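You operate a simulated robot arm through the tools that you are given. There is no shell and no other tool.

You are at the controls of a simulated two-armed robot. One attempt, no reset.

## Task
Test the tester's three batteries; put the low one in the orange tray.
Fine: number up; the other two stay in the tester; all other batteries stay where they are.

The check looks at the end state, three seconds after you hand in, the way a careful person would. Anything else that was tipped, shoved, dropped, spilled or broken makes it a failure.

## Robot
Two 7-joint arms with two-finger parallel grippers on one trunk that stands fixed in place. Base frame: the origin is at the foot of the trunk, x ahead of it, y to its left, z up. Readings come in m, degrees, newtons and seconds.
The left shoulder is at [0.07, 0.133, 1.151], the right one opposite. With the tool pointing down near the work surface each hand reaches from about 0.1 to 0.54 m from the base axis, measured 20 degrees to its own side. Payload 1.57 kg a hand.
The tool frame of a hand sits at the grasp point between the pads (the TCP): z along the fingers, y along the line on which they close. The tips reach 0.03 m beyond it. The gripper opens to 0.08 m. The fingers are 0.017 m wide and 0.012 m thick; the gripper's body (0.04 by 0.082 m) begins 0.08 m behind the TCP.
Orientation is told as [roll, pitch, yaw] about the base's x, y, z axes, in that order, counted from this pose: with the fingers straight down and closing along the base's y, the tool's x points along the base's -x, its y along +y and its z along -z.

## Interface
- The arms move only by the tool apply_moves. It takes "left_moves", "right_moves" or both (then of equal length, played together; a hand with none holds still); each is a list of rows, each a list of 3 entries, a list of its own where there are three numbers: the shift along the tool's x, y, z in mm, then the turn, a rotation vector about the tool's x, y, z in degrees, then the finger opening in mm, from 0 to 80. In form: [[[dx, dy, dz], [wx, wy, wz], gripper], ...]. A call has 1 to 20 rows; each row shifts and turns the commanded pose from where the row before left it, along the tool's axes as they then stand. A row lasts 0.2 s, in which the tool goes at most 0.05 m and 8.6 degrees; a call with a longer step from one row to the next is refused whole, and so is a gripper value outside its range. A pose out of reach is approached as far as the arm can. The call stops where the force on the tool passes 40 N (or 10 N more than at its start, if that is more) or the arm is blocked; 0.2 s more then pass. Each finger travels about 0.153 m/s and halts on what it meets, pressing with about 37 N; the grip force reading is that of the motor and also rises with nothing between the fingers. The clock runs only during rows and for 0.2 s after the last one: add rows that do not move to give the fingers time. It gives the time, the measured TCP pose, the force on the tool (base axes), the opening and the grip force at its end, in the units of the frame above (readings bear some noise), with the torque about the TCP (base axes, N m) and any sound that the robot's microphone picked up.
- Cameras (640 x 400 px; columns grow to the right, rows downward): "scene" is now at [0.1171, -0.0476, 1.3631]; the picture's right is [-0.58, -0.82, 0.00], its down [-0.58, 0.41, -0.71] and it looks along [0.58, -0.41, -0.71] (base axes); focal length 333 px, centre (320, 200). "left" rides on the left gripper at [0.072, 0.007, -0.122] in its tool frame; the picture's right is [-0.09, 1.00, 0.00], its down [-0.84, -0.08, -0.54] and it looks along [-0.54, -0.05, 0.84] (tool axes); focal length 238 px, centre (320, 200). "right" rides on the right gripper at [0.072, -0.007, -0.122] in its tool frame; the picture's right is [0.09, 1.00, 0.00], its down [-0.84, 0.08, -0.54] and it looks along [-0.54, 0.05, 0.84] (tool axes); focal length 238 px, centre (320, 200). There is no depth. A picture from a camera that has moved, and an enlarged one, comes with that camera's place and axes in the base frame and with its lens.
- get_image(camera): a new picture of that camera. It takes no simulated time.
- raise_lower(by): slides the trunk up (or, below 0, down) by that many m; the arms and the scene camera ride with it, the base frame stays. It gives what a move gives, with no picture.
- head_to(pan, tilt): turns the head with the scene camera to pan (to the left, within 86 degrees either way) and tilt (down, from -29 to 69), counted from straight ahead of the robot. It gives what a move gives.
- inspect(camera, box): a new picture of the part [left, top, right, bottom] of that camera's present view, enlarged. It takes no simulated time.
- job_done(): hands the job in; it is judged then, once.

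Nothing tells you positions but the pictures and the camera data. Unless the task says otherwise, let go and move clear before handing in.

The tools are called after ">>>" as name(argument=value, ...) on one line, values as JSON. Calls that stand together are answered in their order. apply_moves: Moves the arms, as the interface text tells. Its arguments: {"type":"object","properties":{"left_moves":{"type":"array"},"right_moves":{"type":"array"}},"required":[]} The other tools are called the same way: raise_lower (by) slides the trunk up or down; head_to (pan, tilt) turns the head that bears the scene camera; get_image (camera) takes a picture; inspect (camera, box) takes an enlarged picture of a part of a camera's view; job_done () hands the job in.

At the start:

```text
t: 0.0
left_position: [0.449, -0.03, 1.1454]
left_tcp_rot: [0.0, 0.0, 0.1]
left_contact_force: [-0.2, -0.8, -1.3]
left_wrist_torque: [0.02, -0.02, -0.01]
left_opening: 0.0802
left_grip_force: 0.0
right_position: [0.3463, -0.4255, 1.0547]
right_tcp_rot: [0.1, 0.0, 0.0]
right_contact_force: [0.5, 0.0, 0.5]
right_wrist_torque: [-0.04, 0.0, 0.01]
right_opening: 0.08
right_grip_force: 0.1
trunk travel left (down, up): [-0.725, 0.215]
head pan, tilt: [-35.3, 45.1]
```

scene: 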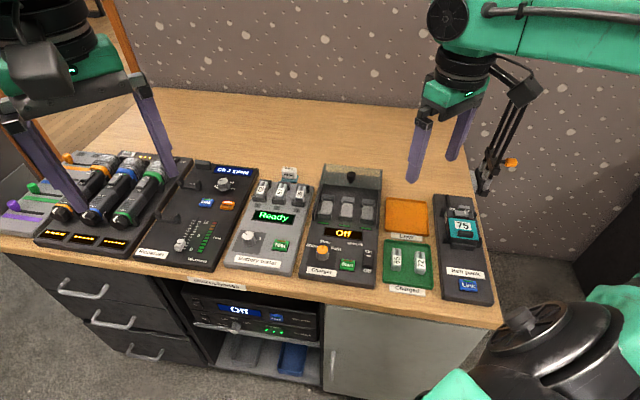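
right: 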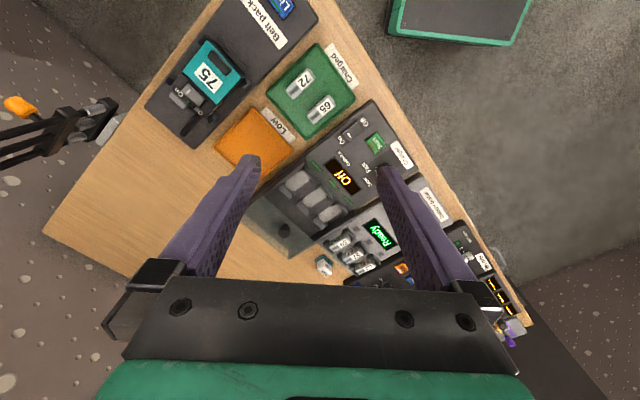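
left: 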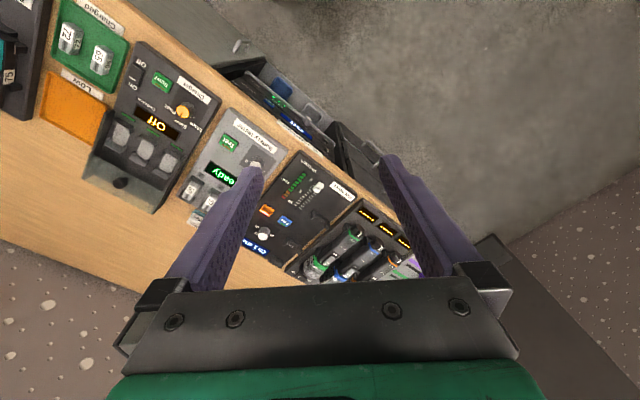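

I see a bench with a battery tester (display "Ready", knob, green button, three batteries in slots plus one behind), a charger, an orange "Low" tray, a green "Charged" tray and a belt pack. I'll zoom in on the tester first.

>>> inspect(camera="scene", box=[220, 155, 330, 285])

>>> inspect(camera="scene", box=[370, 180, 500, 310])

>>> inspect(camera="right", box=[300, 170, 480, 290])

>>> inspect(camera="left", box=[160, 90, 320, 240])

```text
3.08 times, centred on (275, 220) of scene
camera zoom: at [0.1171, -0.0476, 1.3631], right [-0.58, -0.82, 0.0], down [-0.58, 0.41, -0.71], along [0.58, -0.41, -0.71], focal length 1024 px, centre (458, 138)
```

zoom: 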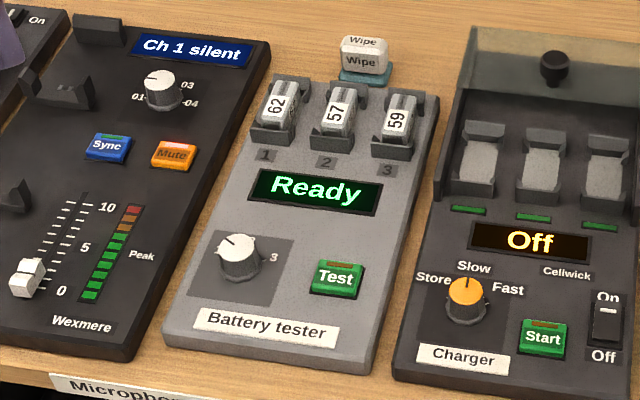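

```text
3.08 times, centred on (435, 245) of scene
camera zoom: at [0.1171, -0.0476, 1.3631], right [-0.58, -0.82, 0.0], down [-0.58, 0.41, -0.71], along [0.58, -0.41, -0.71], focal length 1024 px, centre (-34, 62)
```

zoom: 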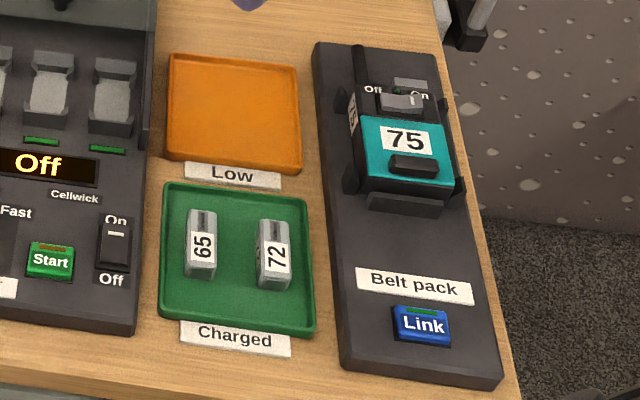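

```text
3.33 times, centred on (390, 230) of right
camera zoom: at [0.2735, -0.4319, 1.1763], right [-0.09, 1.0, 0.0], down [0.84, 0.08, 0.54], along [0.54, 0.05, -0.84], focal length 794 px, centre (87, 100)
```

zoom: 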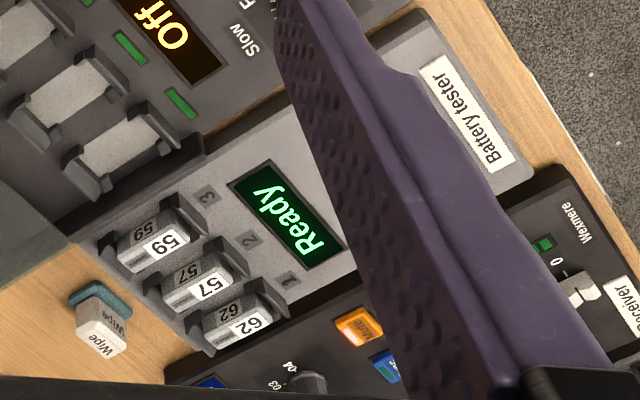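

```text
2.67 times, centred on (240, 165) of left
camera zoom: at [0.3765, -0.0247, 1.2689], right [0.09, 1.0, 0.0], down [0.84, -0.08, 0.54], along [0.54, -0.05, -0.84], focal length 636 px, centre (533, 293)
```

zoom: 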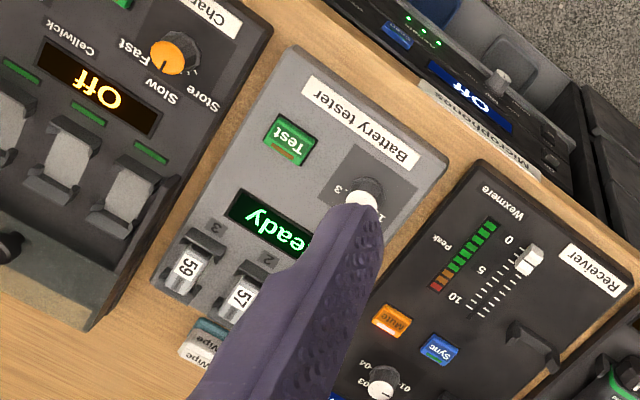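

I take the Test button to be near [0.534, -0.236, 0.771], and slots 1, 2 and 3 to hold 62, 57 and 59. Next I'll look closely at the knob, the slots and the trays.

>>> inspect(camera="scene", box=[232, 218, 296, 258])

>>> inspect(camera="scene", box=[245, 160, 325, 210])

>>> inspect(camera="right", box=[180, 60, 380, 185])

```text
10.00 times, centred on (264, 238) of scene
camera zoom: at [0.1171, -0.0476, 1.3631], right [-0.58, -0.82, 0.0], down [-0.58, 0.41, -0.71], along [0.58, -0.41, -0.71], focal length 3328 px, centre (880, -180)
```

zoom: 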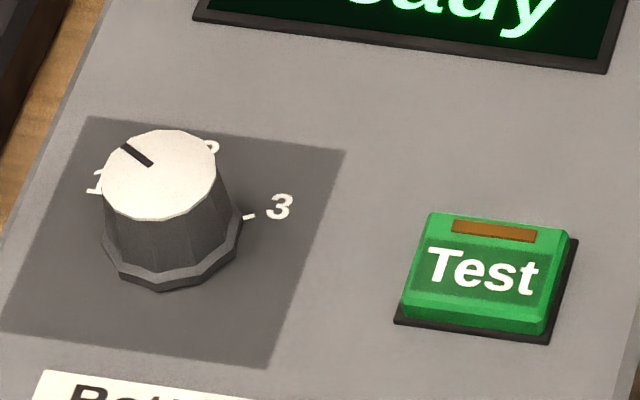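

```text
8.00 times, centred on (285, 185) of scene
camera zoom: at [0.1171, -0.0476, 1.3631], right [-0.58, -0.82, 0.0], down [-0.58, 0.41, -0.71], along [0.58, -0.41, -0.71], focal length 2662 px, centre (600, 320)
```

zoom: 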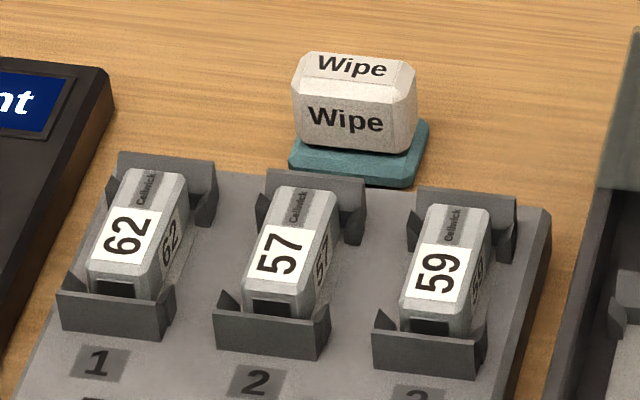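

```text
3.20 times, centred on (280, 122) of right
camera zoom: at [0.2735, -0.4319, 1.1763], right [-0.09, 1.0, 0.0], down [0.84, 0.08, 0.54], along [0.54, 0.05, -0.84], focal length 763 px, centre (448, 448)
```

zoom: 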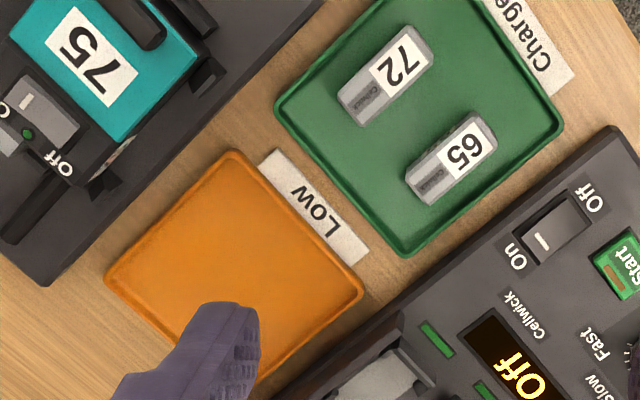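

The bench is turned about -45° from the base, and the batteries sit about 0.05 m apart near [0.66, -0.32, 0.79], which is far for the arm. I'll park the left hand out of the way and lift the right hand, then lower the trunk for more reach.

>>> apply_moves(left_moves=[[[18, 42, -6], [0, 0, 0], 80], [[18, 42, -6], [0, 0, 0], 80], [[18, 42, -6], [0, 0, 0], 80], [[18, 42, -6], [0, 0, 0], 80], [[18, 42, -6], [0, 0, 0], 80], [[18, 42, -6], [0, 0, 0], 80], [[18, 42, -6], [0, 0, 0], 80]], right_moves=[[[0, 0, -20], [0, 0, 6.5], 80], [[0, 0, -20], [0, 0, 6.5], 60], [[0, 0, -20], [0, 0, 6.5], 40], [[0, 0, -20], [0, 0, 6.5], 36], [[0, 0, -20], [0, 0, 6.5], 36], [[0, 0, 0], [0, 0, 6.5], 36], [[0, 0, 0], [0, 0, 6], 36]])

>>> get_image(camera="scene")

>>> get_image(camera="right")

```text
t: 1.6
left_position: [0.3207, 0.2628, 1.1862]
left_tcp_rot: [-0.2, -0.1, -0.2]
left_contact_force: [0.4, 0.2, 0.3]
left_wrist_torque: [0.01, -0.05, -0.02]
left_opening: 0.0799
left_grip_force: 0.1
right_position: [0.3437, -0.4267, 1.1564]
right_tcp_rot: [0.0, -0.1, -45.2]
right_contact_force: [-0.3, 0.7, 0.2]
right_wrist_torque: [-0.03, -0.01, -0.02]
right_opening: 0.0362
right_grip_force: 0.0
trunk travel left (down, up): [-0.725, 0.215]
head pan, tilt: [-35.3, 45.1]
```

```text
taken
camera scene: at [0.1148, -0.0462, 1.3633], right [-0.58, -0.82, 0.0], down [-0.58, 0.41, -0.71], along [0.58, -0.41, -0.71], focal length 333 px, centre (320, 200)
```

scene: 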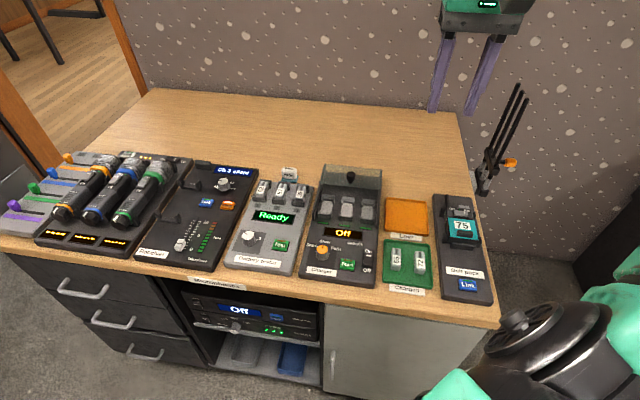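

```text
taken
camera right: at [0.2873, -0.378, 1.2777], right [0.64, 0.77, 0.0], down [0.64, -0.54, 0.54], along [0.42, -0.35, -0.84], focal length 238 px, centre (320, 200)
```

right: 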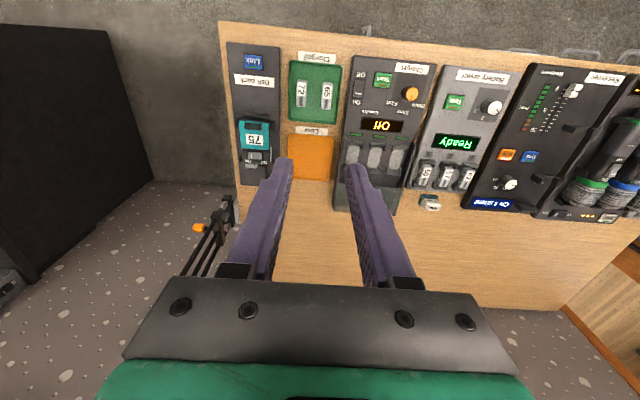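

The views are now clear, and the tester, charger and trays stand out. I'll lower the trunk by 0.15 m so the arm can reach farther out.

>>> raise_lower(by=-0.15)

>>> get_image(camera="scene")

```text
t: 3.4
left_position: [0.3223, 0.2609, 1.0353]
left_tcp_rot: [-0.1, 0.0, 0.0]
left_contact_force: [0.4, -1.2, 0.6]
left_wrist_torque: [0.03, -0.02, -0.02]
left_opening: 0.0801
left_grip_force: 0.1
right_position: [0.3453, -0.4265, 1.0056]
right_tcp_rot: [0.0, 0.0, -45.0]
right_contact_force: [0.4, -0.8, -0.1]
right_wrist_torque: [-0.03, -0.03, 0.01]
right_opening: 0.0361
right_grip_force: 0.0
trunk travel left (down, up): [-0.575, 0.365]
head pan, tilt: [-35.3, 45.1]
```

```text
taken
camera scene: at [0.1169, -0.0475, 1.2131], right [-0.58, -0.82, 0.0], down [-0.58, 0.41, -0.71], along [0.58, -0.41, -0.71], focal length 333 px, centre (320, 200)
```

scene: 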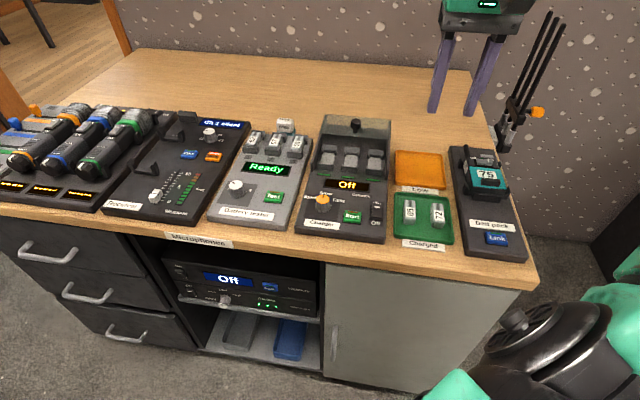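

I'll move the right hand across at z of about 1.0 to hover over the tester, to see how far it reaches.

>>> apply_moves(right_moves=[[[-16, 43, 0], [0, 0, 0], 36], [[-16, 43, 0], [0, 0, 0], 36], [[-16, 43, 0], [0, 0, 0], 36], [[-16, 43, 0], [0, 0, 0], 36], [[-16, 43, 0], [0, 0, 0], 36], [[-20, 43, 0], [0, 0, 0], 36], [[-40, 43, 0], [0, 0, 0], 36]])

>>> get_image(camera="scene")

>>> get_image(camera="right")

```text
refused: row 7 steps farther than a row can; nothing moved
```

```text
taken
camera scene: at [0.1169, -0.0475, 1.2131], right [-0.58, -0.82, 0.0], down [-0.58, 0.41, -0.71], along [0.58, -0.41, -0.71], focal length 333 px, centre (320, 200)
```

scene: 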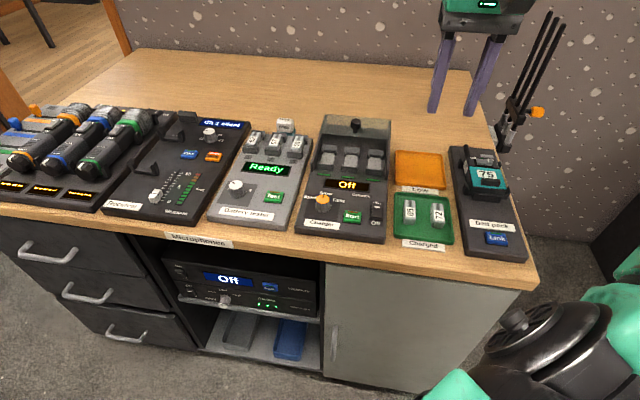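

```text
taken
camera right: at [0.2892, -0.3793, 1.1267], right [0.64, 0.77, 0.0], down [0.65, -0.54, 0.54], along [0.42, -0.35, -0.84], focal length 238 px, centre (320, 200)
```

right: 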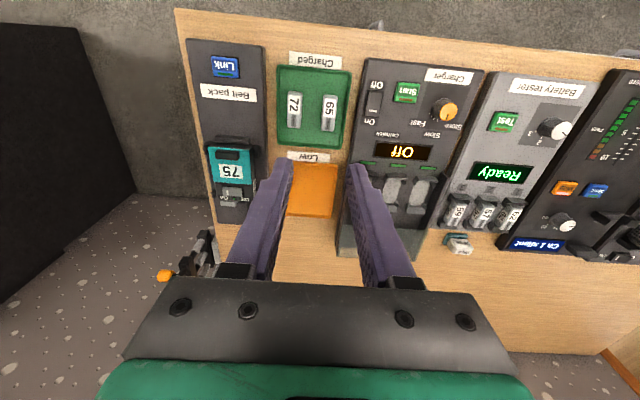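

One row was too long and the call was refused, so nothing moved. I'll send it again with smaller steps.

>>> apply_moves(right_moves=[[[-18, 38, 0], [0, 0, 0], 36], [[-18, 38, 0], [0, 0, 0], 36], [[-18, 38, 0], [0, 0, 0], 36], [[-18, 38, 0], [0, 0, 0], 36], [[-18, 38, 0], [0, 0, 0], 36], [[-18, 38, 0], [0, 0, 0], 36], [[-18, 38, 0], [0, 0, 0], 36], [[-18, 36, 0], [0, 0, 0], 36]])

>>> get_image(camera="scene")

>>> get_image(camera="right")

```text
t: 5.2
left_position: [0.3231, 0.2623, 1.0353]
left_tcp_rot: [0.0, 0.0, 0.1]
left_contact_force: [0.7, -0.3, 0.1]
left_wrist_torque: [-0.01, 0.02, -0.02]
left_opening: 0.0798
left_grip_force: 0.0
right_position: [0.5596, -0.3171, 0.9737]
right_tcp_rot: [0.0, 0.1, -45.0]
right_contact_force: [-0.5, 0.3, -0.1]
right_wrist_torque: [0.01, 0.01, -0.01]
right_opening: 0.0361
right_grip_force: 0.2
right hand out of reach, approached as far as the arm can: row 5, 6, 7, 8
trunk travel left (down, up): [-0.575, 0.365]
head pan, tilt: [-35.3, 45.1]
```

```text
taken
camera scene: at [0.1178, -0.0479, 1.213], right [-0.58, -0.82, 0.0], down [-0.58, 0.41, -0.71], along [0.58, -0.41, -0.71], focal length 333 px, centre (320, 200)
```

scene: 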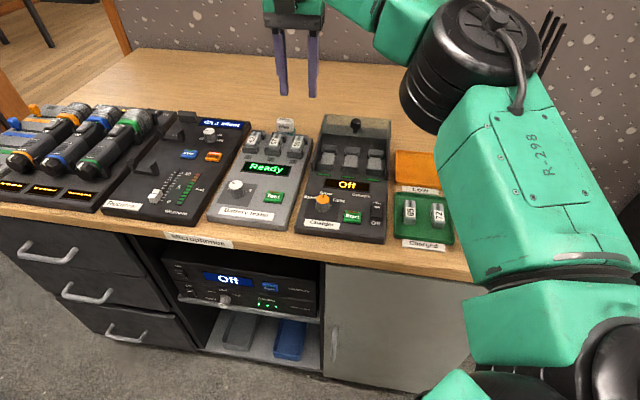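

```text
taken
camera right: at [0.5027, -0.2703, 1.0945], right [0.64, 0.77, 0.0], down [0.65, -0.54, 0.54], along [0.42, -0.35, -0.84], focal length 238 px, centre (320, 200)
```

right: 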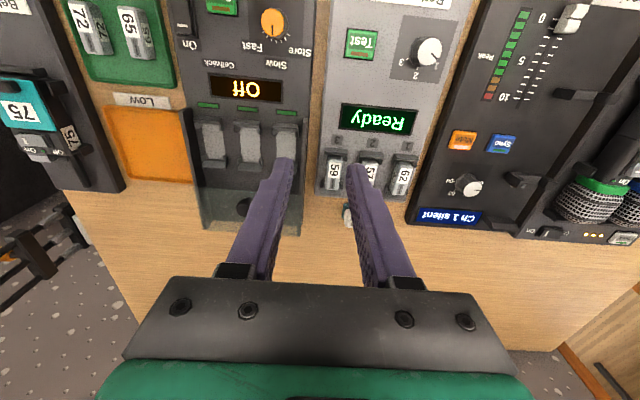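

The arm stops at about 0.55 m from the shoulder with the tool straight down, so the knob and button are reachable but the batteries will need a tilted tool. The knob seems to point at 1. I'll take closer looks to fix the heights and positions.

>>> inspect(camera="right", box=[320, 0, 460, 90])

>>> inspect(camera="right", box=[310, 90, 450, 220])

>>> inspect(camera="scene", box=[205, 160, 305, 225])

>>> inspect(camera="scene", box=[235, 105, 315, 160])

```text
4.44 times, centred on (390, 45) of right
camera zoom: at [0.5027, -0.2703, 1.0945], right [0.64, 0.77, 0.0], down [0.65, -0.54, 0.54], along [0.42, -0.35, -0.84], focal length 1059 px, centre (9, 889)
```

zoom: 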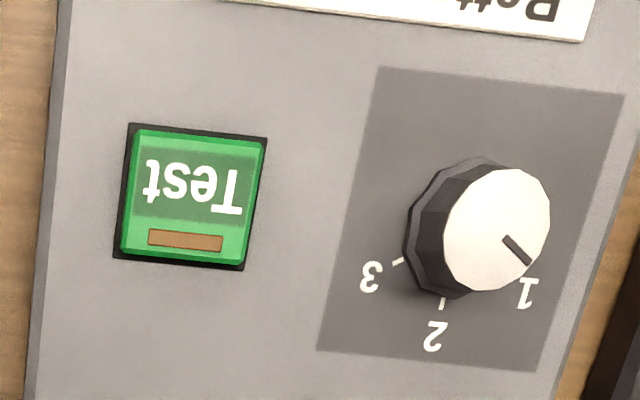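

```text
3.08 times, centred on (380, 155) of right
camera zoom: at [0.5027, -0.2703, 1.0945], right [0.64, 0.77, 0.0], down [0.65, -0.54, 0.54], along [0.42, -0.35, -0.84], focal length 733 px, centre (135, 338)
```

zoom: 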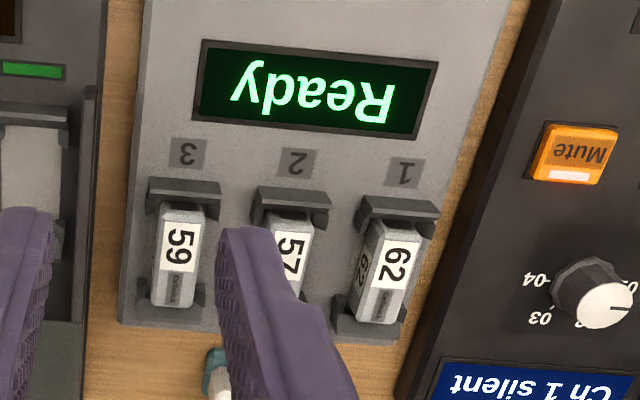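

```text
6.15 times, centred on (255, 192) of scene
camera zoom: at [0.1178, -0.0479, 1.213], right [-0.58, -0.82, 0.0], down [-0.58, 0.41, -0.71], along [0.58, -0.41, -0.71], focal length 2048 px, centre (720, 246)
```

zoom: 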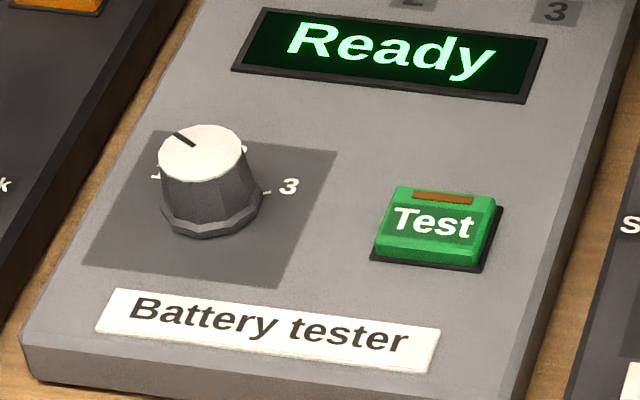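

```text
7.27 times, centred on (275, 132) of scene
camera zoom: at [0.1178, -0.0479, 1.213], right [-0.58, -0.82, 0.0], down [-0.58, 0.41, -0.71], along [0.58, -0.41, -0.71], focal length 2420 px, centre (647, 691)
```

zoom: 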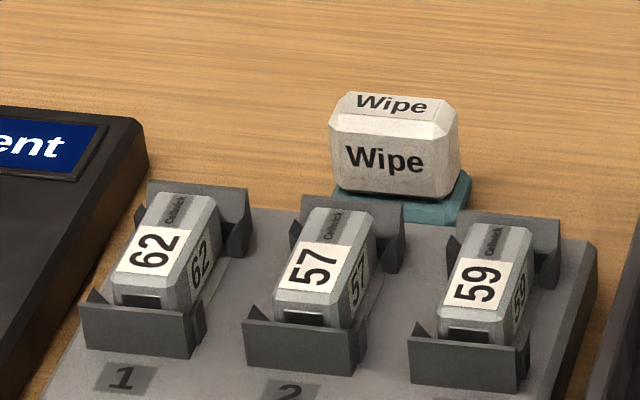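

The knob points at slot 1, with its top near [0.581, -0.185, 0.796]. The button top is near [0.530, -0.235, 0.78]. I'll make one small backward step to learn whether the commanded pose stays past the reach limit.

>>> apply_moves(right_moves=[[[30, 0, 0], [0, 0, 0], 20]])

```text
t: 5.5
left_position: [0.3204, 0.2621, 1.0362]
left_tcp_rot: [0.0, -0.2, 0.0]
left_contact_force: [-0.5, 0.1, -0.7]
left_wrist_torque: [0.01, -0.04, 0.0]
left_opening: 0.0799
left_grip_force: 0.1
right_position: [0.5369, -0.2953, 0.9745]
right_tcp_rot: [0.1, -0.1, -45.0]
right_contact_force: [-0.4, 0.3, -0.3]
right_wrist_torque: [0.0, 0.01, -0.02]
right_opening: 0.02
right_grip_force: 0.1
trunk travel left (down, up): [-0.575, 0.365]
head pan, tilt: [-35.3, 45.1]
```

Moves count from the measured pose, which is simple. I'll close the fingers and go above the Test button.

>>> apply_moves(right_moves=[[[12, 9.6, 30], [0, 0, 0], 0], [[12, 9.6, 30], [0, 0, 0], 0], [[12, 9.6, 30], [0, 0, 0], 0], [[11.5, 9.6, 45], [0, 0, 0], 0]])

>>> get_image(camera="right")

>>> inspect(camera="scene", box=[200, 100, 330, 230])

```text
t: 6.5
left_position: [0.3233, 0.2616, 1.0357]
left_tcp_rot: [0.1, 0.2, 0.0]
left_contact_force: [-0.4, 0.3, -0.4]
left_wrist_torque: [-0.04, 0.04, 0.01]
left_opening: 0.0799
left_grip_force: 0.1
right_position: [0.5323, -0.2341, 0.8385]
right_tcp_rot: [0.1, -0.1, -45.2]
right_contact_force: [0.3, 0.4, -0.5]
right_wrist_torque: [-0.02, 0.03, 0.02]
right_opening: 0.0
right_grip_force: 21.4
trunk travel left (down, up): [-0.575, 0.365]
head pan, tilt: [-35.3, 45.1]
```

```text
taken
camera right: at [0.475, -0.1881, 0.9598], right [0.64, 0.77, 0.0], down [0.65, -0.54, 0.54], along [0.42, -0.35, -0.84], focal length 238 px, centre (320, 200)
```

right: 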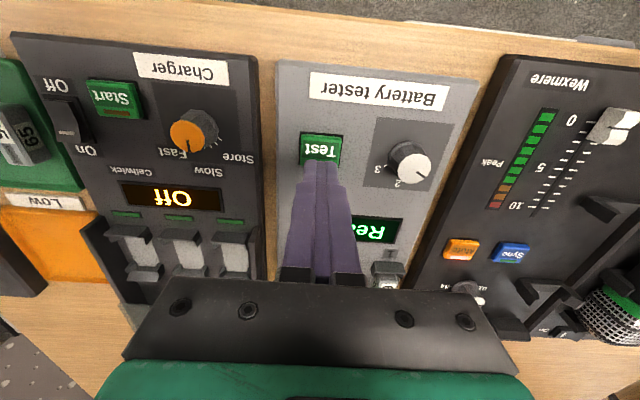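

```text
3.08 times, centred on (265, 165) of scene
camera zoom: at [0.1179, -0.0473, 1.213], right [-0.58, -0.82, 0.0], down [-0.58, 0.41, -0.71], along [0.58, -0.41, -0.71], focal length 1024 px, centre (489, 308)
```

zoom: 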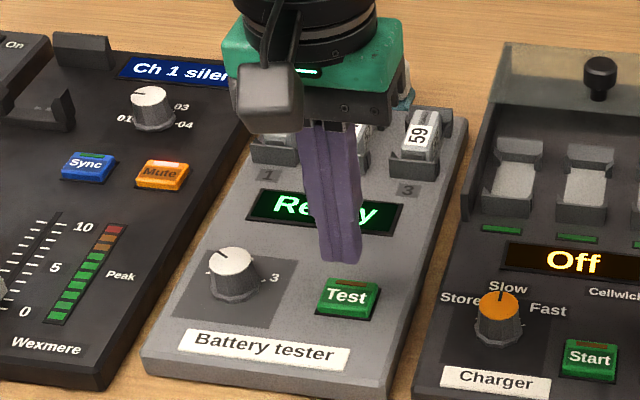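

The fingertips sit centred over Test with the tips at about z 0.808. I'll press down gently.

>>> apply_moves(right_moves=[[[0, 0, 8], [0, 0, 0], 0], [[0, 0, 8], [0, 0, 0], 0], [[0, 0, 5], [0, 0, 0], 0], [[0, 0, 4], [0, 0, 0], 0], [[0, 0, 3], [0, 0, 0], 0]])

>>> get_image(camera="right")

>>> inspect(camera="scene", box=[200, 100, 330, 230])

```text
t: 7.8
left_position: [0.323, 0.2626, 1.0354]
left_tcp_rot: [0.0, -0.1, 0.1]
left_contact_force: [1.5, -0.7, -0.5]
left_wrist_torque: [-0.01, 0.01, 0.01]
left_opening: 0.0798
left_grip_force: 0.0
right_position: [0.5311, -0.2352, 0.8112]
right_tcp_rot: [-0.1, -0.1, -45.0]
right_contact_force: [0.5, -0.1, 0.0]
right_wrist_torque: [-0.01, 0.04, -0.01]
right_opening: 0.0001
right_grip_force: 21.2
trunk travel left (down, up): [-0.575, 0.365]
head pan, tilt: [-35.3, 45.1]
```

```text
taken
camera right: at [0.4747, -0.1874, 0.9317], right [0.64, 0.77, 0.0], down [0.65, -0.54, 0.54], along [0.42, -0.35, -0.84], focal length 238 px, centre (320, 200)
```

right: 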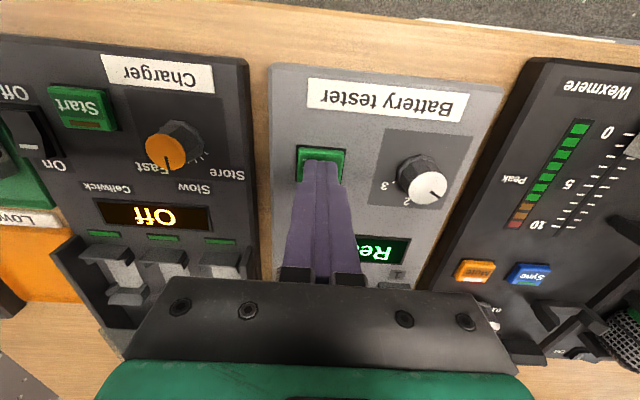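

```text
3.08 times, centred on (265, 165) of scene
camera zoom: at [0.1171, -0.0474, 1.2131], right [-0.58, -0.82, 0.0], down [-0.58, 0.41, -0.71], along [0.58, -0.41, -0.71], focal length 1024 px, centre (489, 308)
```

zoom: 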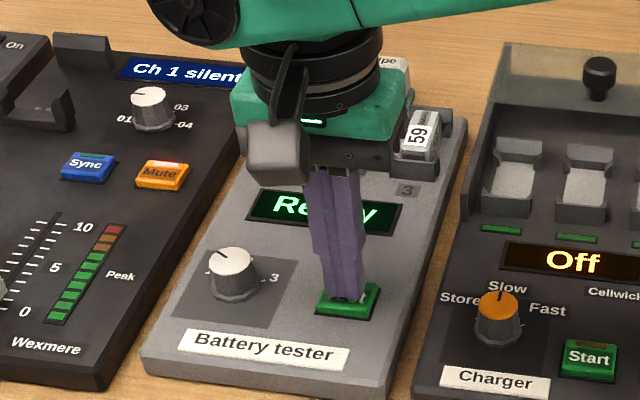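

The fingertips are almost on the button with no force yet. I'll go a few millimetres further, in small steps.

>>> apply_moves(right_moves=[[[0, 0, 2], [0, 0, 0], 0], [[0, 0, 2], [0, 0, 0], 0], [[0, 0, 2], [0, 0, 0], 0]])

>>> inspect(camera="scene", box=[200, 100, 330, 230])

```text
t: 8.6
left_position: [0.3218, 0.2631, 1.0362]
left_tcp_rot: [-0.1, -0.1, 0.0]
left_contact_force: [0.0, 0.6, -0.8]
left_wrist_torque: [-0.02, 0.04, 0.0]
left_opening: 0.0802
left_grip_force: 0.1
right_position: [0.5306, -0.2346, 0.8068]
right_tcp_rot: [0.1, -0.1, -45.0]
right_contact_force: [0.2, 1.2, 6.1]
right_wrist_torque: [0.02, 0.0, -0.03]
right_opening: 0.0
right_grip_force: 21.2
trunk travel left (down, up): [-0.575, 0.365]
head pan, tilt: [-35.3, 45.1]
heard: click
```

```text
3.08 times, centred on (265, 165) of scene
camera zoom: at [0.116, -0.0468, 1.2133], right [-0.58, -0.82, 0.0], down [-0.58, 0.41, -0.71], along [0.58, -0.41, -0.71], focal length 1024 px, centre (489, 308)
```

zoom: 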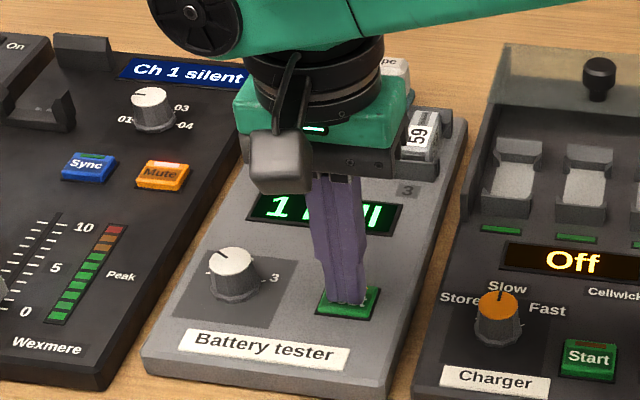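

I heard a click and the display now reads "1 …ll". I'll lift off and read it in full.

>>> apply_moves(right_moves=[[[0, 0, -15], [0, 0, 0], 0], [[0, 0, -25], [0, 0, 0], 20], [[10, -10, -20], [0, 0, 0], 36]])

>>> inspect(camera="scene", box=[200, 100, 330, 230])

>>> get_image(camera="right")

```text
t: 9.3
left_position: [0.3223, 0.2625, 1.0359]
left_tcp_rot: [0.0, 0.0, 0.1]
left_contact_force: [-0.7, 0.1, 0.4]
left_wrist_torque: [-0.01, -0.02, -0.01]
left_opening: 0.0799
left_grip_force: 0.0
right_position: [0.5163, -0.2361, 0.8659]
right_tcp_rot: [0.0, 0.0, -45.0]
right_contact_force: [-0.6, -0.3, 0.0]
right_wrist_torque: [0.01, -0.03, 0.03]
right_opening: 0.036
right_grip_force: 0.1
trunk travel left (down, up): [-0.575, 0.365]
head pan, tilt: [-35.3, 45.1]
```

```text
3.08 times, centred on (265, 165) of scene
camera zoom: at [0.116, -0.0477, 1.2131], right [-0.58, -0.82, 0.0], down [-0.58, 0.41, -0.71], along [0.58, -0.41, -0.71], focal length 1024 px, centre (489, 308)
```

zoom: 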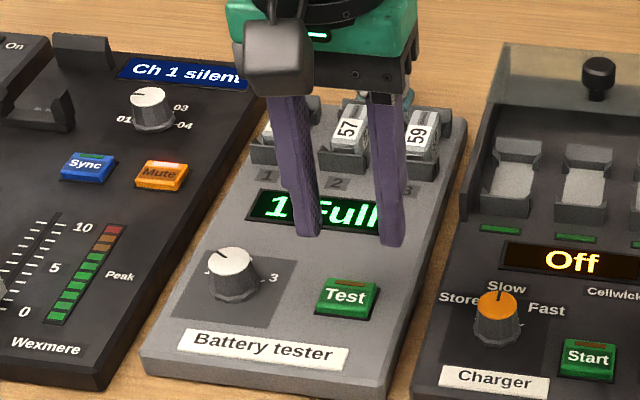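

```text
taken
camera right: at [0.4593, -0.1891, 0.9865], right [0.64, 0.77, 0.0], down [0.65, -0.54, 0.54], along [0.42, -0.35, -0.84], focal length 238 px, centre (320, 200)
```

right: 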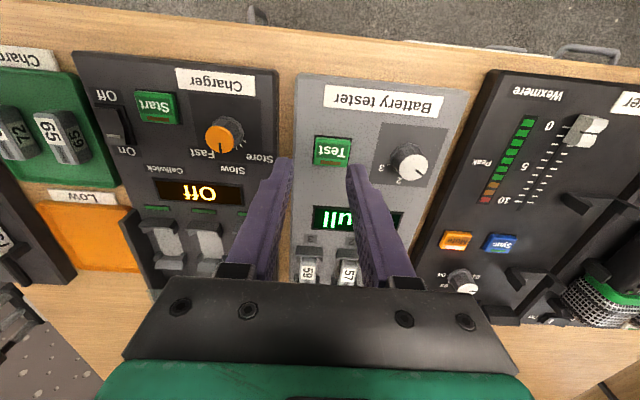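

Slot 1 (62) reads Full. Now I'll bring the open gripper above the knob, turned so that a clockwise twist has room.

>>> apply_moves(right_moves=[[[-4, 40, 0], [0, 0, 0], 44], [[-4, 40.5, 0], [0, 0, 0], 44], [[0, 0, 0], [0, 0, -8.4], 44], [[0, 0, 0], [0, 0, -8.4], 44], [[0, 0, 0], [0, 0, -8.2], 44]])

>>> inspect(camera="scene", box=[200, 100, 330, 230])

>>> get_image(camera="right")

```text
t: 10.6
left_position: [0.3225, 0.2608, 1.036]
left_tcp_rot: [0.0, -0.1, 0.1]
left_contact_force: [0.0, 0.5, 0.6]
left_wrist_torque: [0.01, -0.03, 0.0]
left_opening: 0.0804
left_grip_force: 0.0
right_position: [0.5514, -0.198, 0.8653]
right_tcp_rot: [0.0, -0.1, -19.8]
right_contact_force: [0.1, -0.6, -0.9]
right_wrist_torque: [0.0, 0.01, 0.01]
right_opening: 0.044
right_grip_force: 0.0
right hand out of reach, approached as far as the arm can: row 2
trunk travel left (down, up): [-0.575, 0.365]
head pan, tilt: [-35.3, 45.1]
```

```text
3.08 times, centred on (265, 165) of scene
camera zoom: at [0.1167, -0.0476, 1.2131], right [-0.58, -0.82, 0.0], down [-0.58, 0.41, -0.71], along [0.58, -0.41, -0.71], focal length 1024 px, centre (489, 308)
```

zoom: 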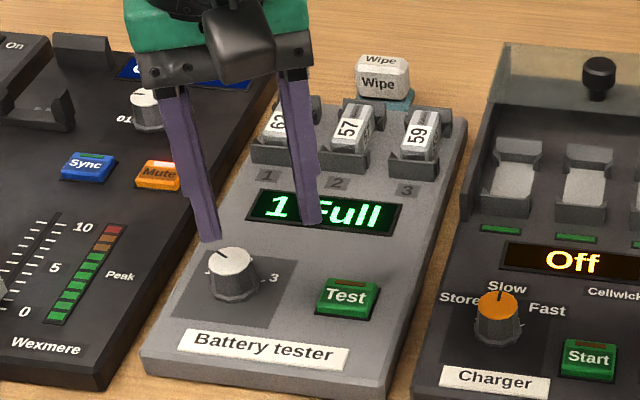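

```text
taken
camera right: at [0.4812, -0.1791, 0.9862], right [0.25, 0.97, 0.0], down [0.81, -0.21, 0.54], along [0.53, -0.14, -0.84], focal length 238 px, centre (320, 200)
```

right: 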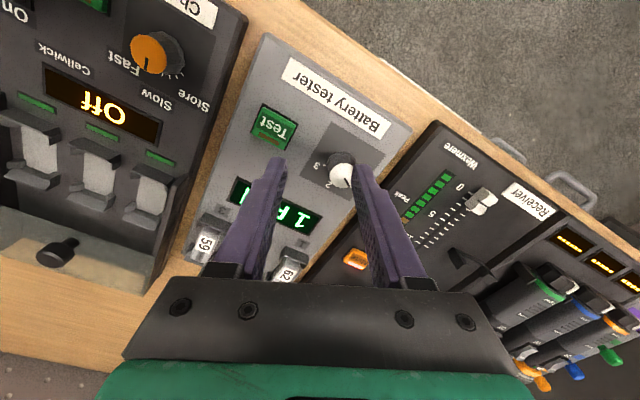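

The arm reports out of reach at this height, about 30 mm short of the knob. I'll retry the remaining shift before changing the trunk height.

>>> apply_moves(right_moves=[[[-10.8, 10.8, 0], [0, 0, 0], 44], [[-10.8, 10.8, 0], [0, 0, 0], 44], [[0, 0, 0], [0, 0, 0], 44]])

```text
t: 11.3
left_position: [0.3232, 0.2621, 1.0348]
left_tcp_rot: [-0.2, 0.0, 0.1]
left_contact_force: [0.7, 0.2, -0.4]
left_wrist_torque: [0.01, -0.01, 0.0]
left_opening: 0.0799
left_grip_force: 0.1
right_position: [0.5532, -0.1984, 0.8651]
right_tcp_rot: [0.0, 0.0, -20.0]
right_contact_force: [-0.8, -0.2, -0.1]
right_wrist_torque: [0.01, 0.01, 0.01]
right_opening: 0.0439
right_grip_force: 0.1
right hand out of reach, approached as far as the arm can: row 1, 2
trunk travel left (down, up): [-0.575, 0.365]
head pan, tilt: [-35.3, 45.1]
```

This is a true limit, and lowering the trunk more will help. I'll raise the hand first, then check around the left arm before lowering.

>>> apply_moves(right_moves=[[[0, 0, -45], [0, 0, 0], 44], [[0, 0, -45], [0, 0, 0], 44], [[0, 0, -45], [0, 0, 0], 44], [[0, 0, -45], [0, 0, 0], 44], [[0, 0, -20], [0, 0, 0], 44]])

>>> head_to(pan=40, tilt=50)

>>> get_image(camera="scene")

>>> head_to(pan=-75, tilt=50)

>>> get_image(camera="scene")

```text
t: 12.6
left_position: [0.3229, 0.262, 1.0355]
left_tcp_rot: [0.1, 0.0, 0.1]
left_contact_force: [-0.5, 0.1, -0.9]
left_wrist_torque: [0.0, 0.02, 0.0]
left_opening: 0.0798
left_grip_force: 0.0
right_position: [0.5115, -0.2144, 1.0374]
right_tcp_rot: [-0.1, -0.1, -20.0]
right_contact_force: [0.8, -0.2, 1.1]
right_wrist_torque: [0.02, 0.01, 0.0]
right_opening: 0.0441
right_grip_force: 0.0
right hand out of reach, approached as far as the arm can: row 2, 3, 4, 5
trunk travel left (down, up): [-0.575, 0.365]
head pan, tilt: [-35.3, 45.1]
```

```text
t: 14.0
left_position: [0.3222, 0.2604, 1.0347]
left_tcp_rot: [0.0, 0.0, 0.1]
left_contact_force: [-0.5, 0.1, 0.4]
left_wrist_torque: [0.01, 0.04, -0.02]
left_opening: 0.0799
left_grip_force: 0.1
right_position: [0.5117, -0.215, 1.037]
right_tcp_rot: [0.1, -0.1, -20.0]
right_contact_force: [0.7, 0.2, 0.2]
right_wrist_torque: [0.0, 0.01, -0.02]
right_opening: 0.0439
right_grip_force: 0.1
trunk travel left (down, up): [-0.575, 0.365]
head pan, tilt: [40.0, 50.0]
```

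```text
taken
camera scene: at [0.1098, 0.049, 1.2062], right [0.64, -0.77, 0.0], down [-0.59, -0.49, -0.64], along [0.49, 0.41, -0.77], focal length 333 px, centre (320, 200)
```

scene: 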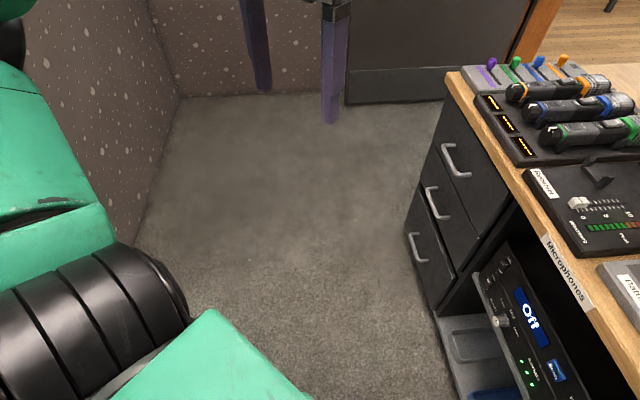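

```text
t: 16.0
left_position: [0.3233, 0.2627, 1.0353]
left_tcp_rot: [0.0, -0.1, 0.1]
left_contact_force: [-0.1, -0.6, 0.0]
left_wrist_torque: [0.04, -0.01, 0.04]
left_opening: 0.08
left_grip_force: 0.1
right_position: [0.5127, -0.2165, 1.0365]
right_tcp_rot: [-0.1, -0.1, -20.0]
right_contact_force: [0.6, 0.0, 0.4]
right_wrist_torque: [-0.02, -0.02, 0.01]
right_opening: 0.0441
right_grip_force: 0.0
trunk travel left (down, up): [-0.575, 0.365]
head pan, tilt: [-75.0, 50.0]
```

```text
taken
camera scene: at [0.0708, -0.0748, 1.2063], right [-0.97, -0.26, 0.0], down [-0.2, 0.74, -0.64], along [0.17, -0.62, -0.77], focal length 333 px, centre (320, 200)
```

scene: 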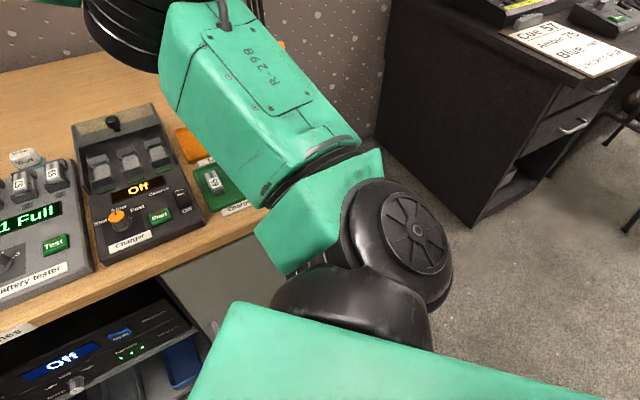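

Raising here is limited too, so joint limits seem to play a part, and the floor area is clear for going lower. I'll lower the trunk a little more and probe the reach toward the knob.

>>> raise_lower(by=-0.1)

>>> head_to(pan=-45, tilt=45)

>>> apply_moves(right_moves=[[[-20, 0, 0], [0, 0, 0], 44], [[-20, 0, 0], [0, 0, 0], 44], [[-20, 0, 0], [0, 0, 0], 44], [[-20, 0, 0], [0, 0, 0], 44]])

>>> get_image(camera="scene")

```text
t: 17.3
left_position: [0.3233, 0.2618, 0.9347]
left_tcp_rot: [0.1, 0.0, 0.1]
left_contact_force: [0.2, -0.6, -0.4]
left_wrist_torque: [0.0, 0.0, 0.03]
left_opening: 0.0801
left_grip_force: 0.2
right_position: [0.5113, -0.2156, 0.9368]
right_tcp_rot: [0.1, -0.1, -20.0]
right_contact_force: [0.3, -0.4, 0.4]
right_wrist_torque: [-0.03, 0.03, -0.01]
right_opening: 0.0441
right_grip_force: 0.1
trunk travel left (down, up): [-0.475, 0.465]
head pan, tilt: [-75.0, 50.0]
```

```text
t: 18.2
left_position: [0.3221, 0.2612, 0.9359]
left_tcp_rot: [0.0, 0.0, 0.1]
left_contact_force: [0.4, -0.3, -0.3]
left_wrist_torque: [0.03, 0.04, -0.01]
left_opening: 0.0799
left_grip_force: 0.0
right_position: [0.5122, -0.2167, 0.936]
right_tcp_rot: [0.1, -0.1, -19.9]
right_contact_force: [-0.3, 0.2, -0.8]
right_wrist_torque: [0.0, -0.02, -0.03]
right_opening: 0.0439
right_grip_force: 0.1
trunk travel left (down, up): [-0.475, 0.465]
head pan, tilt: [-45.0, 45.0]
```

```text
t: 19.2
left_position: [0.3225, 0.2612, 0.9371]
left_tcp_rot: [0.0, 0.0, 0.1]
left_contact_force: [0.5, -0.6, -0.3]
left_wrist_torque: [-0.02, 0.0, 0.0]
left_opening: 0.0801
left_grip_force: 0.0
right_position: [0.5367, -0.2569, 0.9167]
right_tcp_rot: [0.1, -0.2, -20.0]
right_contact_force: [0.0, 0.6, -0.1]
right_wrist_torque: [-0.01, 0.01, 0.0]
right_opening: 0.0438
right_grip_force: 0.0
right hand out of reach, approached as far as the arm can: row 1, 2, 3, 4
trunk travel left (down, up): [-0.475, 0.465]
head pan, tilt: [-45.0, 45.0]
```

```text
taken
camera scene: at [0.1082, -0.0582, 1.1132], right [-0.71, -0.71, 0.0], down [-0.5, 0.5, -0.71], along [0.5, -0.5, -0.71], focal length 333 px, centre (320, 200)
```

scene: 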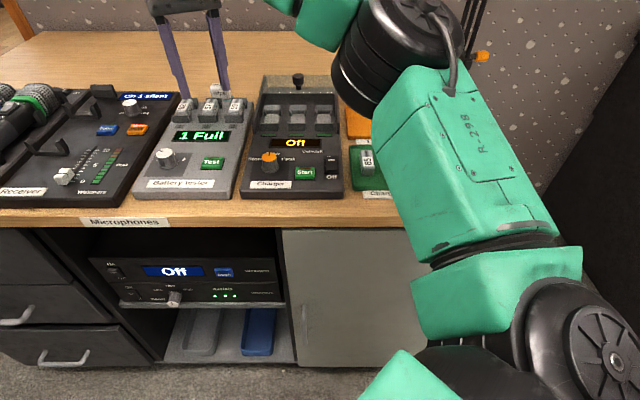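

The arm slides along a limit surface rather than stretching straight. I'll test whether tilting the fingers forward gains reach, keeping high above everything.

>>> apply_moves(right_moves=[[[0, 0, 0], [0, 0, 8], 44], [[0, 0, 0], [0, 0, 8], 44], [[0, 0, 0], [0, 0, 8], 44], [[0, 0, 0], [0, -8, 0], 44], [[0, 0, 0], [0, -8, 0], 44], [[0, 0, 0], [0, -8, 0], 44]])

>>> apply_moves(right_moves=[[[-10, 10, 0], [0, 0, 0], 44], [[-10, 10, 0], [0, 0, 0], 44], [[-10, 10, 0], [0, 0, 0], 44], [[-10, 10, 0], [0, 0, 0], 44]])

>>> get_image(camera="scene")

```text
t: 20.6
left_position: [0.3223, 0.2622, 0.9362]
left_tcp_rot: [0.0, 0.0, 0.1]
left_contact_force: [0.1, 0.5, -0.9]
left_wrist_torque: [0.0, 0.02, 0.02]
left_opening: 0.08
left_grip_force: 0.1
right_position: [0.5358, -0.2566, 0.9153]
right_tcp_rot: [0.1, -24.2, -44.1]
right_contact_force: [-0.2, 0.4, 0.2]
right_wrist_torque: [0.03, 0.01, -0.01]
right_opening: 0.0439
right_grip_force: 0.1
trunk travel left (down, up): [-0.475, 0.465]
head pan, tilt: [-45.0, 45.0]
```

```text
t: 21.6
left_position: [0.3224, 0.261, 0.9355]
left_tcp_rot: [-0.1, 0.0, 0.0]
left_contact_force: [0.0, 0.0, 0.4]
left_wrist_torque: [0.0, 0.01, -0.02]
left_opening: 0.08
left_grip_force: 0.0
right_position: [0.5794, -0.263, 0.9271]
right_tcp_rot: [0.1, -24.1, -44.1]
right_contact_force: [-0.1, -0.4, -0.3]
right_wrist_torque: [0.0, -0.02, -0.04]
right_opening: 0.0439
right_grip_force: 0.1
right hand out of reach, approached as far as the arm can: row 4
trunk travel left (down, up): [-0.475, 0.465]
head pan, tilt: [-45.0, 45.0]
```

```text
taken
camera scene: at [0.1078, -0.0583, 1.1132], right [-0.71, -0.71, 0.0], down [-0.5, 0.5, -0.71], along [0.5, -0.5, -0.71], focal length 333 px, centre (320, 200)
```

scene: 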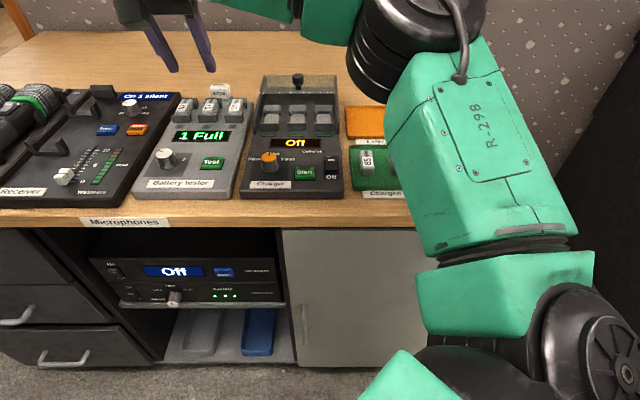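

Tilting does help: the arm seems to pivot near [0.07, -0.33] with about 0.5 m to the wrist. I'll work the knob with a tilt of about 25° pointing radially outward, so I'll turn the hand to yaw +20 first.

>>> apply_moves(right_moves=[[[8, 8, 0], [-3.25, 0, -7.3], 44], [[0, 0, 0], [-3.25, 0, -7.3], 44], [[0, 0, 0], [-3.25, 0, -7.3], 44], [[0, 0, 0], [-3.25, 0, -7.3], 44], [[0, 0, 0], [-3.25, 0, -7.3], 44], [[0, 0, 0], [-3.25, 0, -7.3], 44], [[0, 0, 0], [-3.25, 0, -7.3], 44], [[0, 0, 0], [-3.25, 0, -7.3], 44]])

>>> get_image(camera="scene")

```text
t: 23.4
left_position: [0.3239, 0.2615, 0.9351]
left_tcp_rot: [0.0, 0.1, 0.2]
left_contact_force: [0.7, 0.3, -0.5]
left_wrist_torque: [-0.01, 0.02, -0.02]
left_opening: 0.0797
left_grip_force: 0.1
right_position: [0.5818, -0.251, 0.9234]
right_tcp_rot: [0.0, -24.1, 19.9]
right_contact_force: [0.5, 0.2, 0.5]
right_wrist_torque: [0.01, -0.02, 0.01]
right_opening: 0.044
right_grip_force: 0.1
trunk travel left (down, up): [-0.475, 0.465]
head pan, tilt: [-45.0, 45.0]
```

```text
taken
camera scene: at [0.1084, -0.0582, 1.1131], right [-0.71, -0.71, 0.0], down [-0.5, 0.5, -0.71], along [0.5, -0.5, -0.71], focal length 333 px, centre (320, 200)
```

scene: 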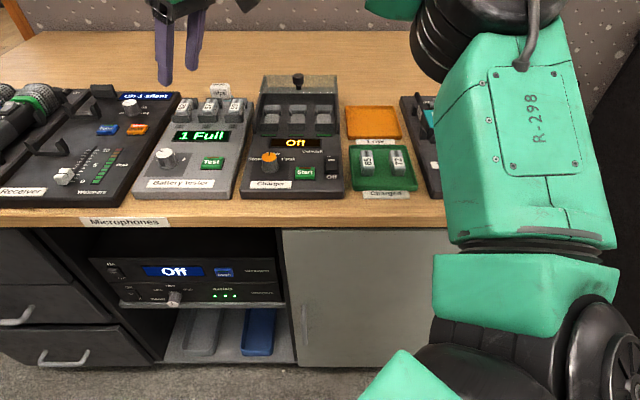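

Reach is fine in this pose. I'll re-measure the knob from this viewpoint.

>>> inspect(camera="scene", box=[140, 80, 260, 195])

>>> get_image(camera="right")

```text
3.48 times, centred on (200, 138) of scene
camera zoom: at [0.1084, -0.0582, 1.1131], right [-0.71, -0.71, 0.0], down [-0.5, 0.5, -0.71], along [0.5, -0.5, -0.71], focal length 1158 px, centre (737, 417)
```

zoom: 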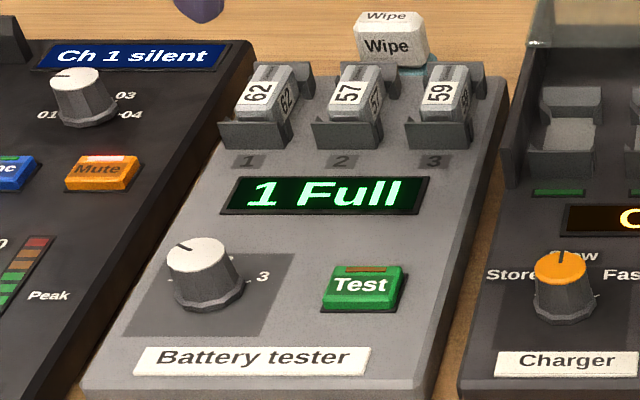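

```text
taken
camera right: at [0.4739, -0.2966, 1.0056], right [-0.42, 0.91, -0.04], down [0.48, 0.26, 0.84], along [0.77, 0.33, -0.55], focal length 238 px, centre (320, 200)
```

right: 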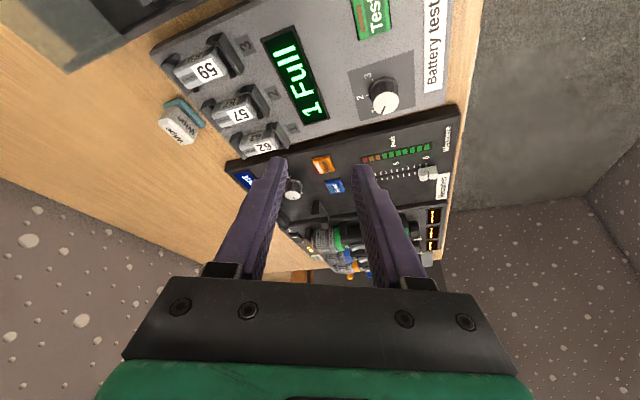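

Combining three views puts the knob at [0.585, -0.185] with its top at z 0.790 and the panel at about 0.768. I'll go above it now.

>>> apply_moves(right_moves=[[[3.8, 20.3, 21.4], [0, 0, 0], 44], [[3.8, 20.3, 21.4], [0, 0, 0], 44], [[3.8, 20.3, 21.4], [0, 0, 0], 44], [[0, 0, 0], [0, 0, 0], 44]])

>>> get_image(camera="scene")

>>> inspect(camera="scene", box=[140, 80, 260, 195])

>>> get_image(camera="right")

```text
t: 24.4
left_position: [0.3229, 0.2618, 0.9358]
left_tcp_rot: [0.1, 0.1, 0.1]
left_contact_force: [0.3, -0.3, -0.3]
left_wrist_torque: [-0.01, 0.05, 0.02]
left_opening: 0.0802
left_grip_force: 0.1
right_position: [0.5755, -0.1879, 0.8616]
right_tcp_rot: [0.0, -24.0, 19.9]
right_contact_force: [-0.3, -0.4, 0.9]
right_wrist_torque: [0.0, 0.0, -0.01]
right_opening: 0.0441
right_grip_force: 0.1
trunk travel left (down, up): [-0.475, 0.465]
head pan, tilt: [-45.0, 45.0]
```

```text
taken
camera scene: at [0.1081, -0.0583, 1.1132], right [-0.71, -0.71, 0.0], down [-0.5, 0.5, -0.71], along [0.5, -0.5, -0.71], focal length 333 px, centre (320, 200)
```

scene: 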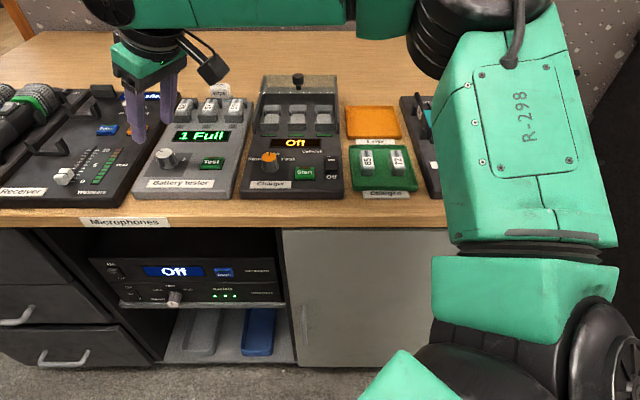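

```text
3.48 times, centred on (200, 138) of scene
camera zoom: at [0.1081, -0.0583, 1.1132], right [-0.71, -0.71, 0.0], down [-0.5, 0.5, -0.71], along [0.5, -0.5, -0.71], focal length 1158 px, centre (737, 417)
```

zoom: 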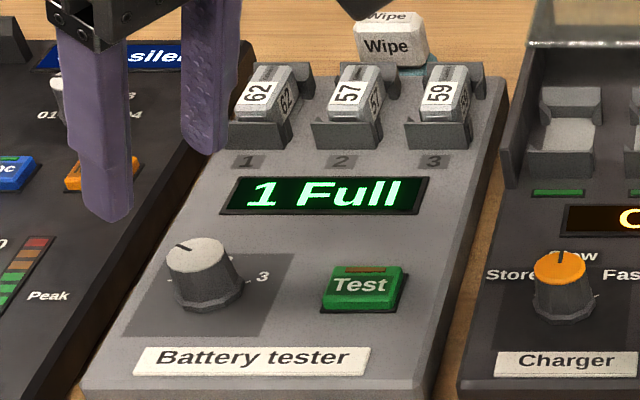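

```text
taken
camera right: at [0.4689, -0.2323, 0.9429], right [-0.42, 0.91, -0.04], down [0.48, 0.26, 0.84], along [0.77, 0.33, -0.55], focal length 238 px, centre (320, 200)
```

right: 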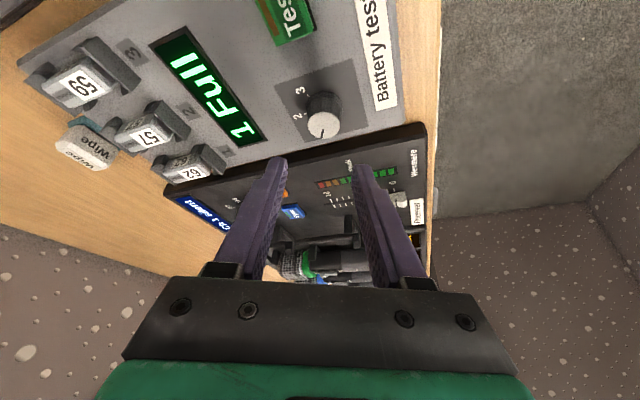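

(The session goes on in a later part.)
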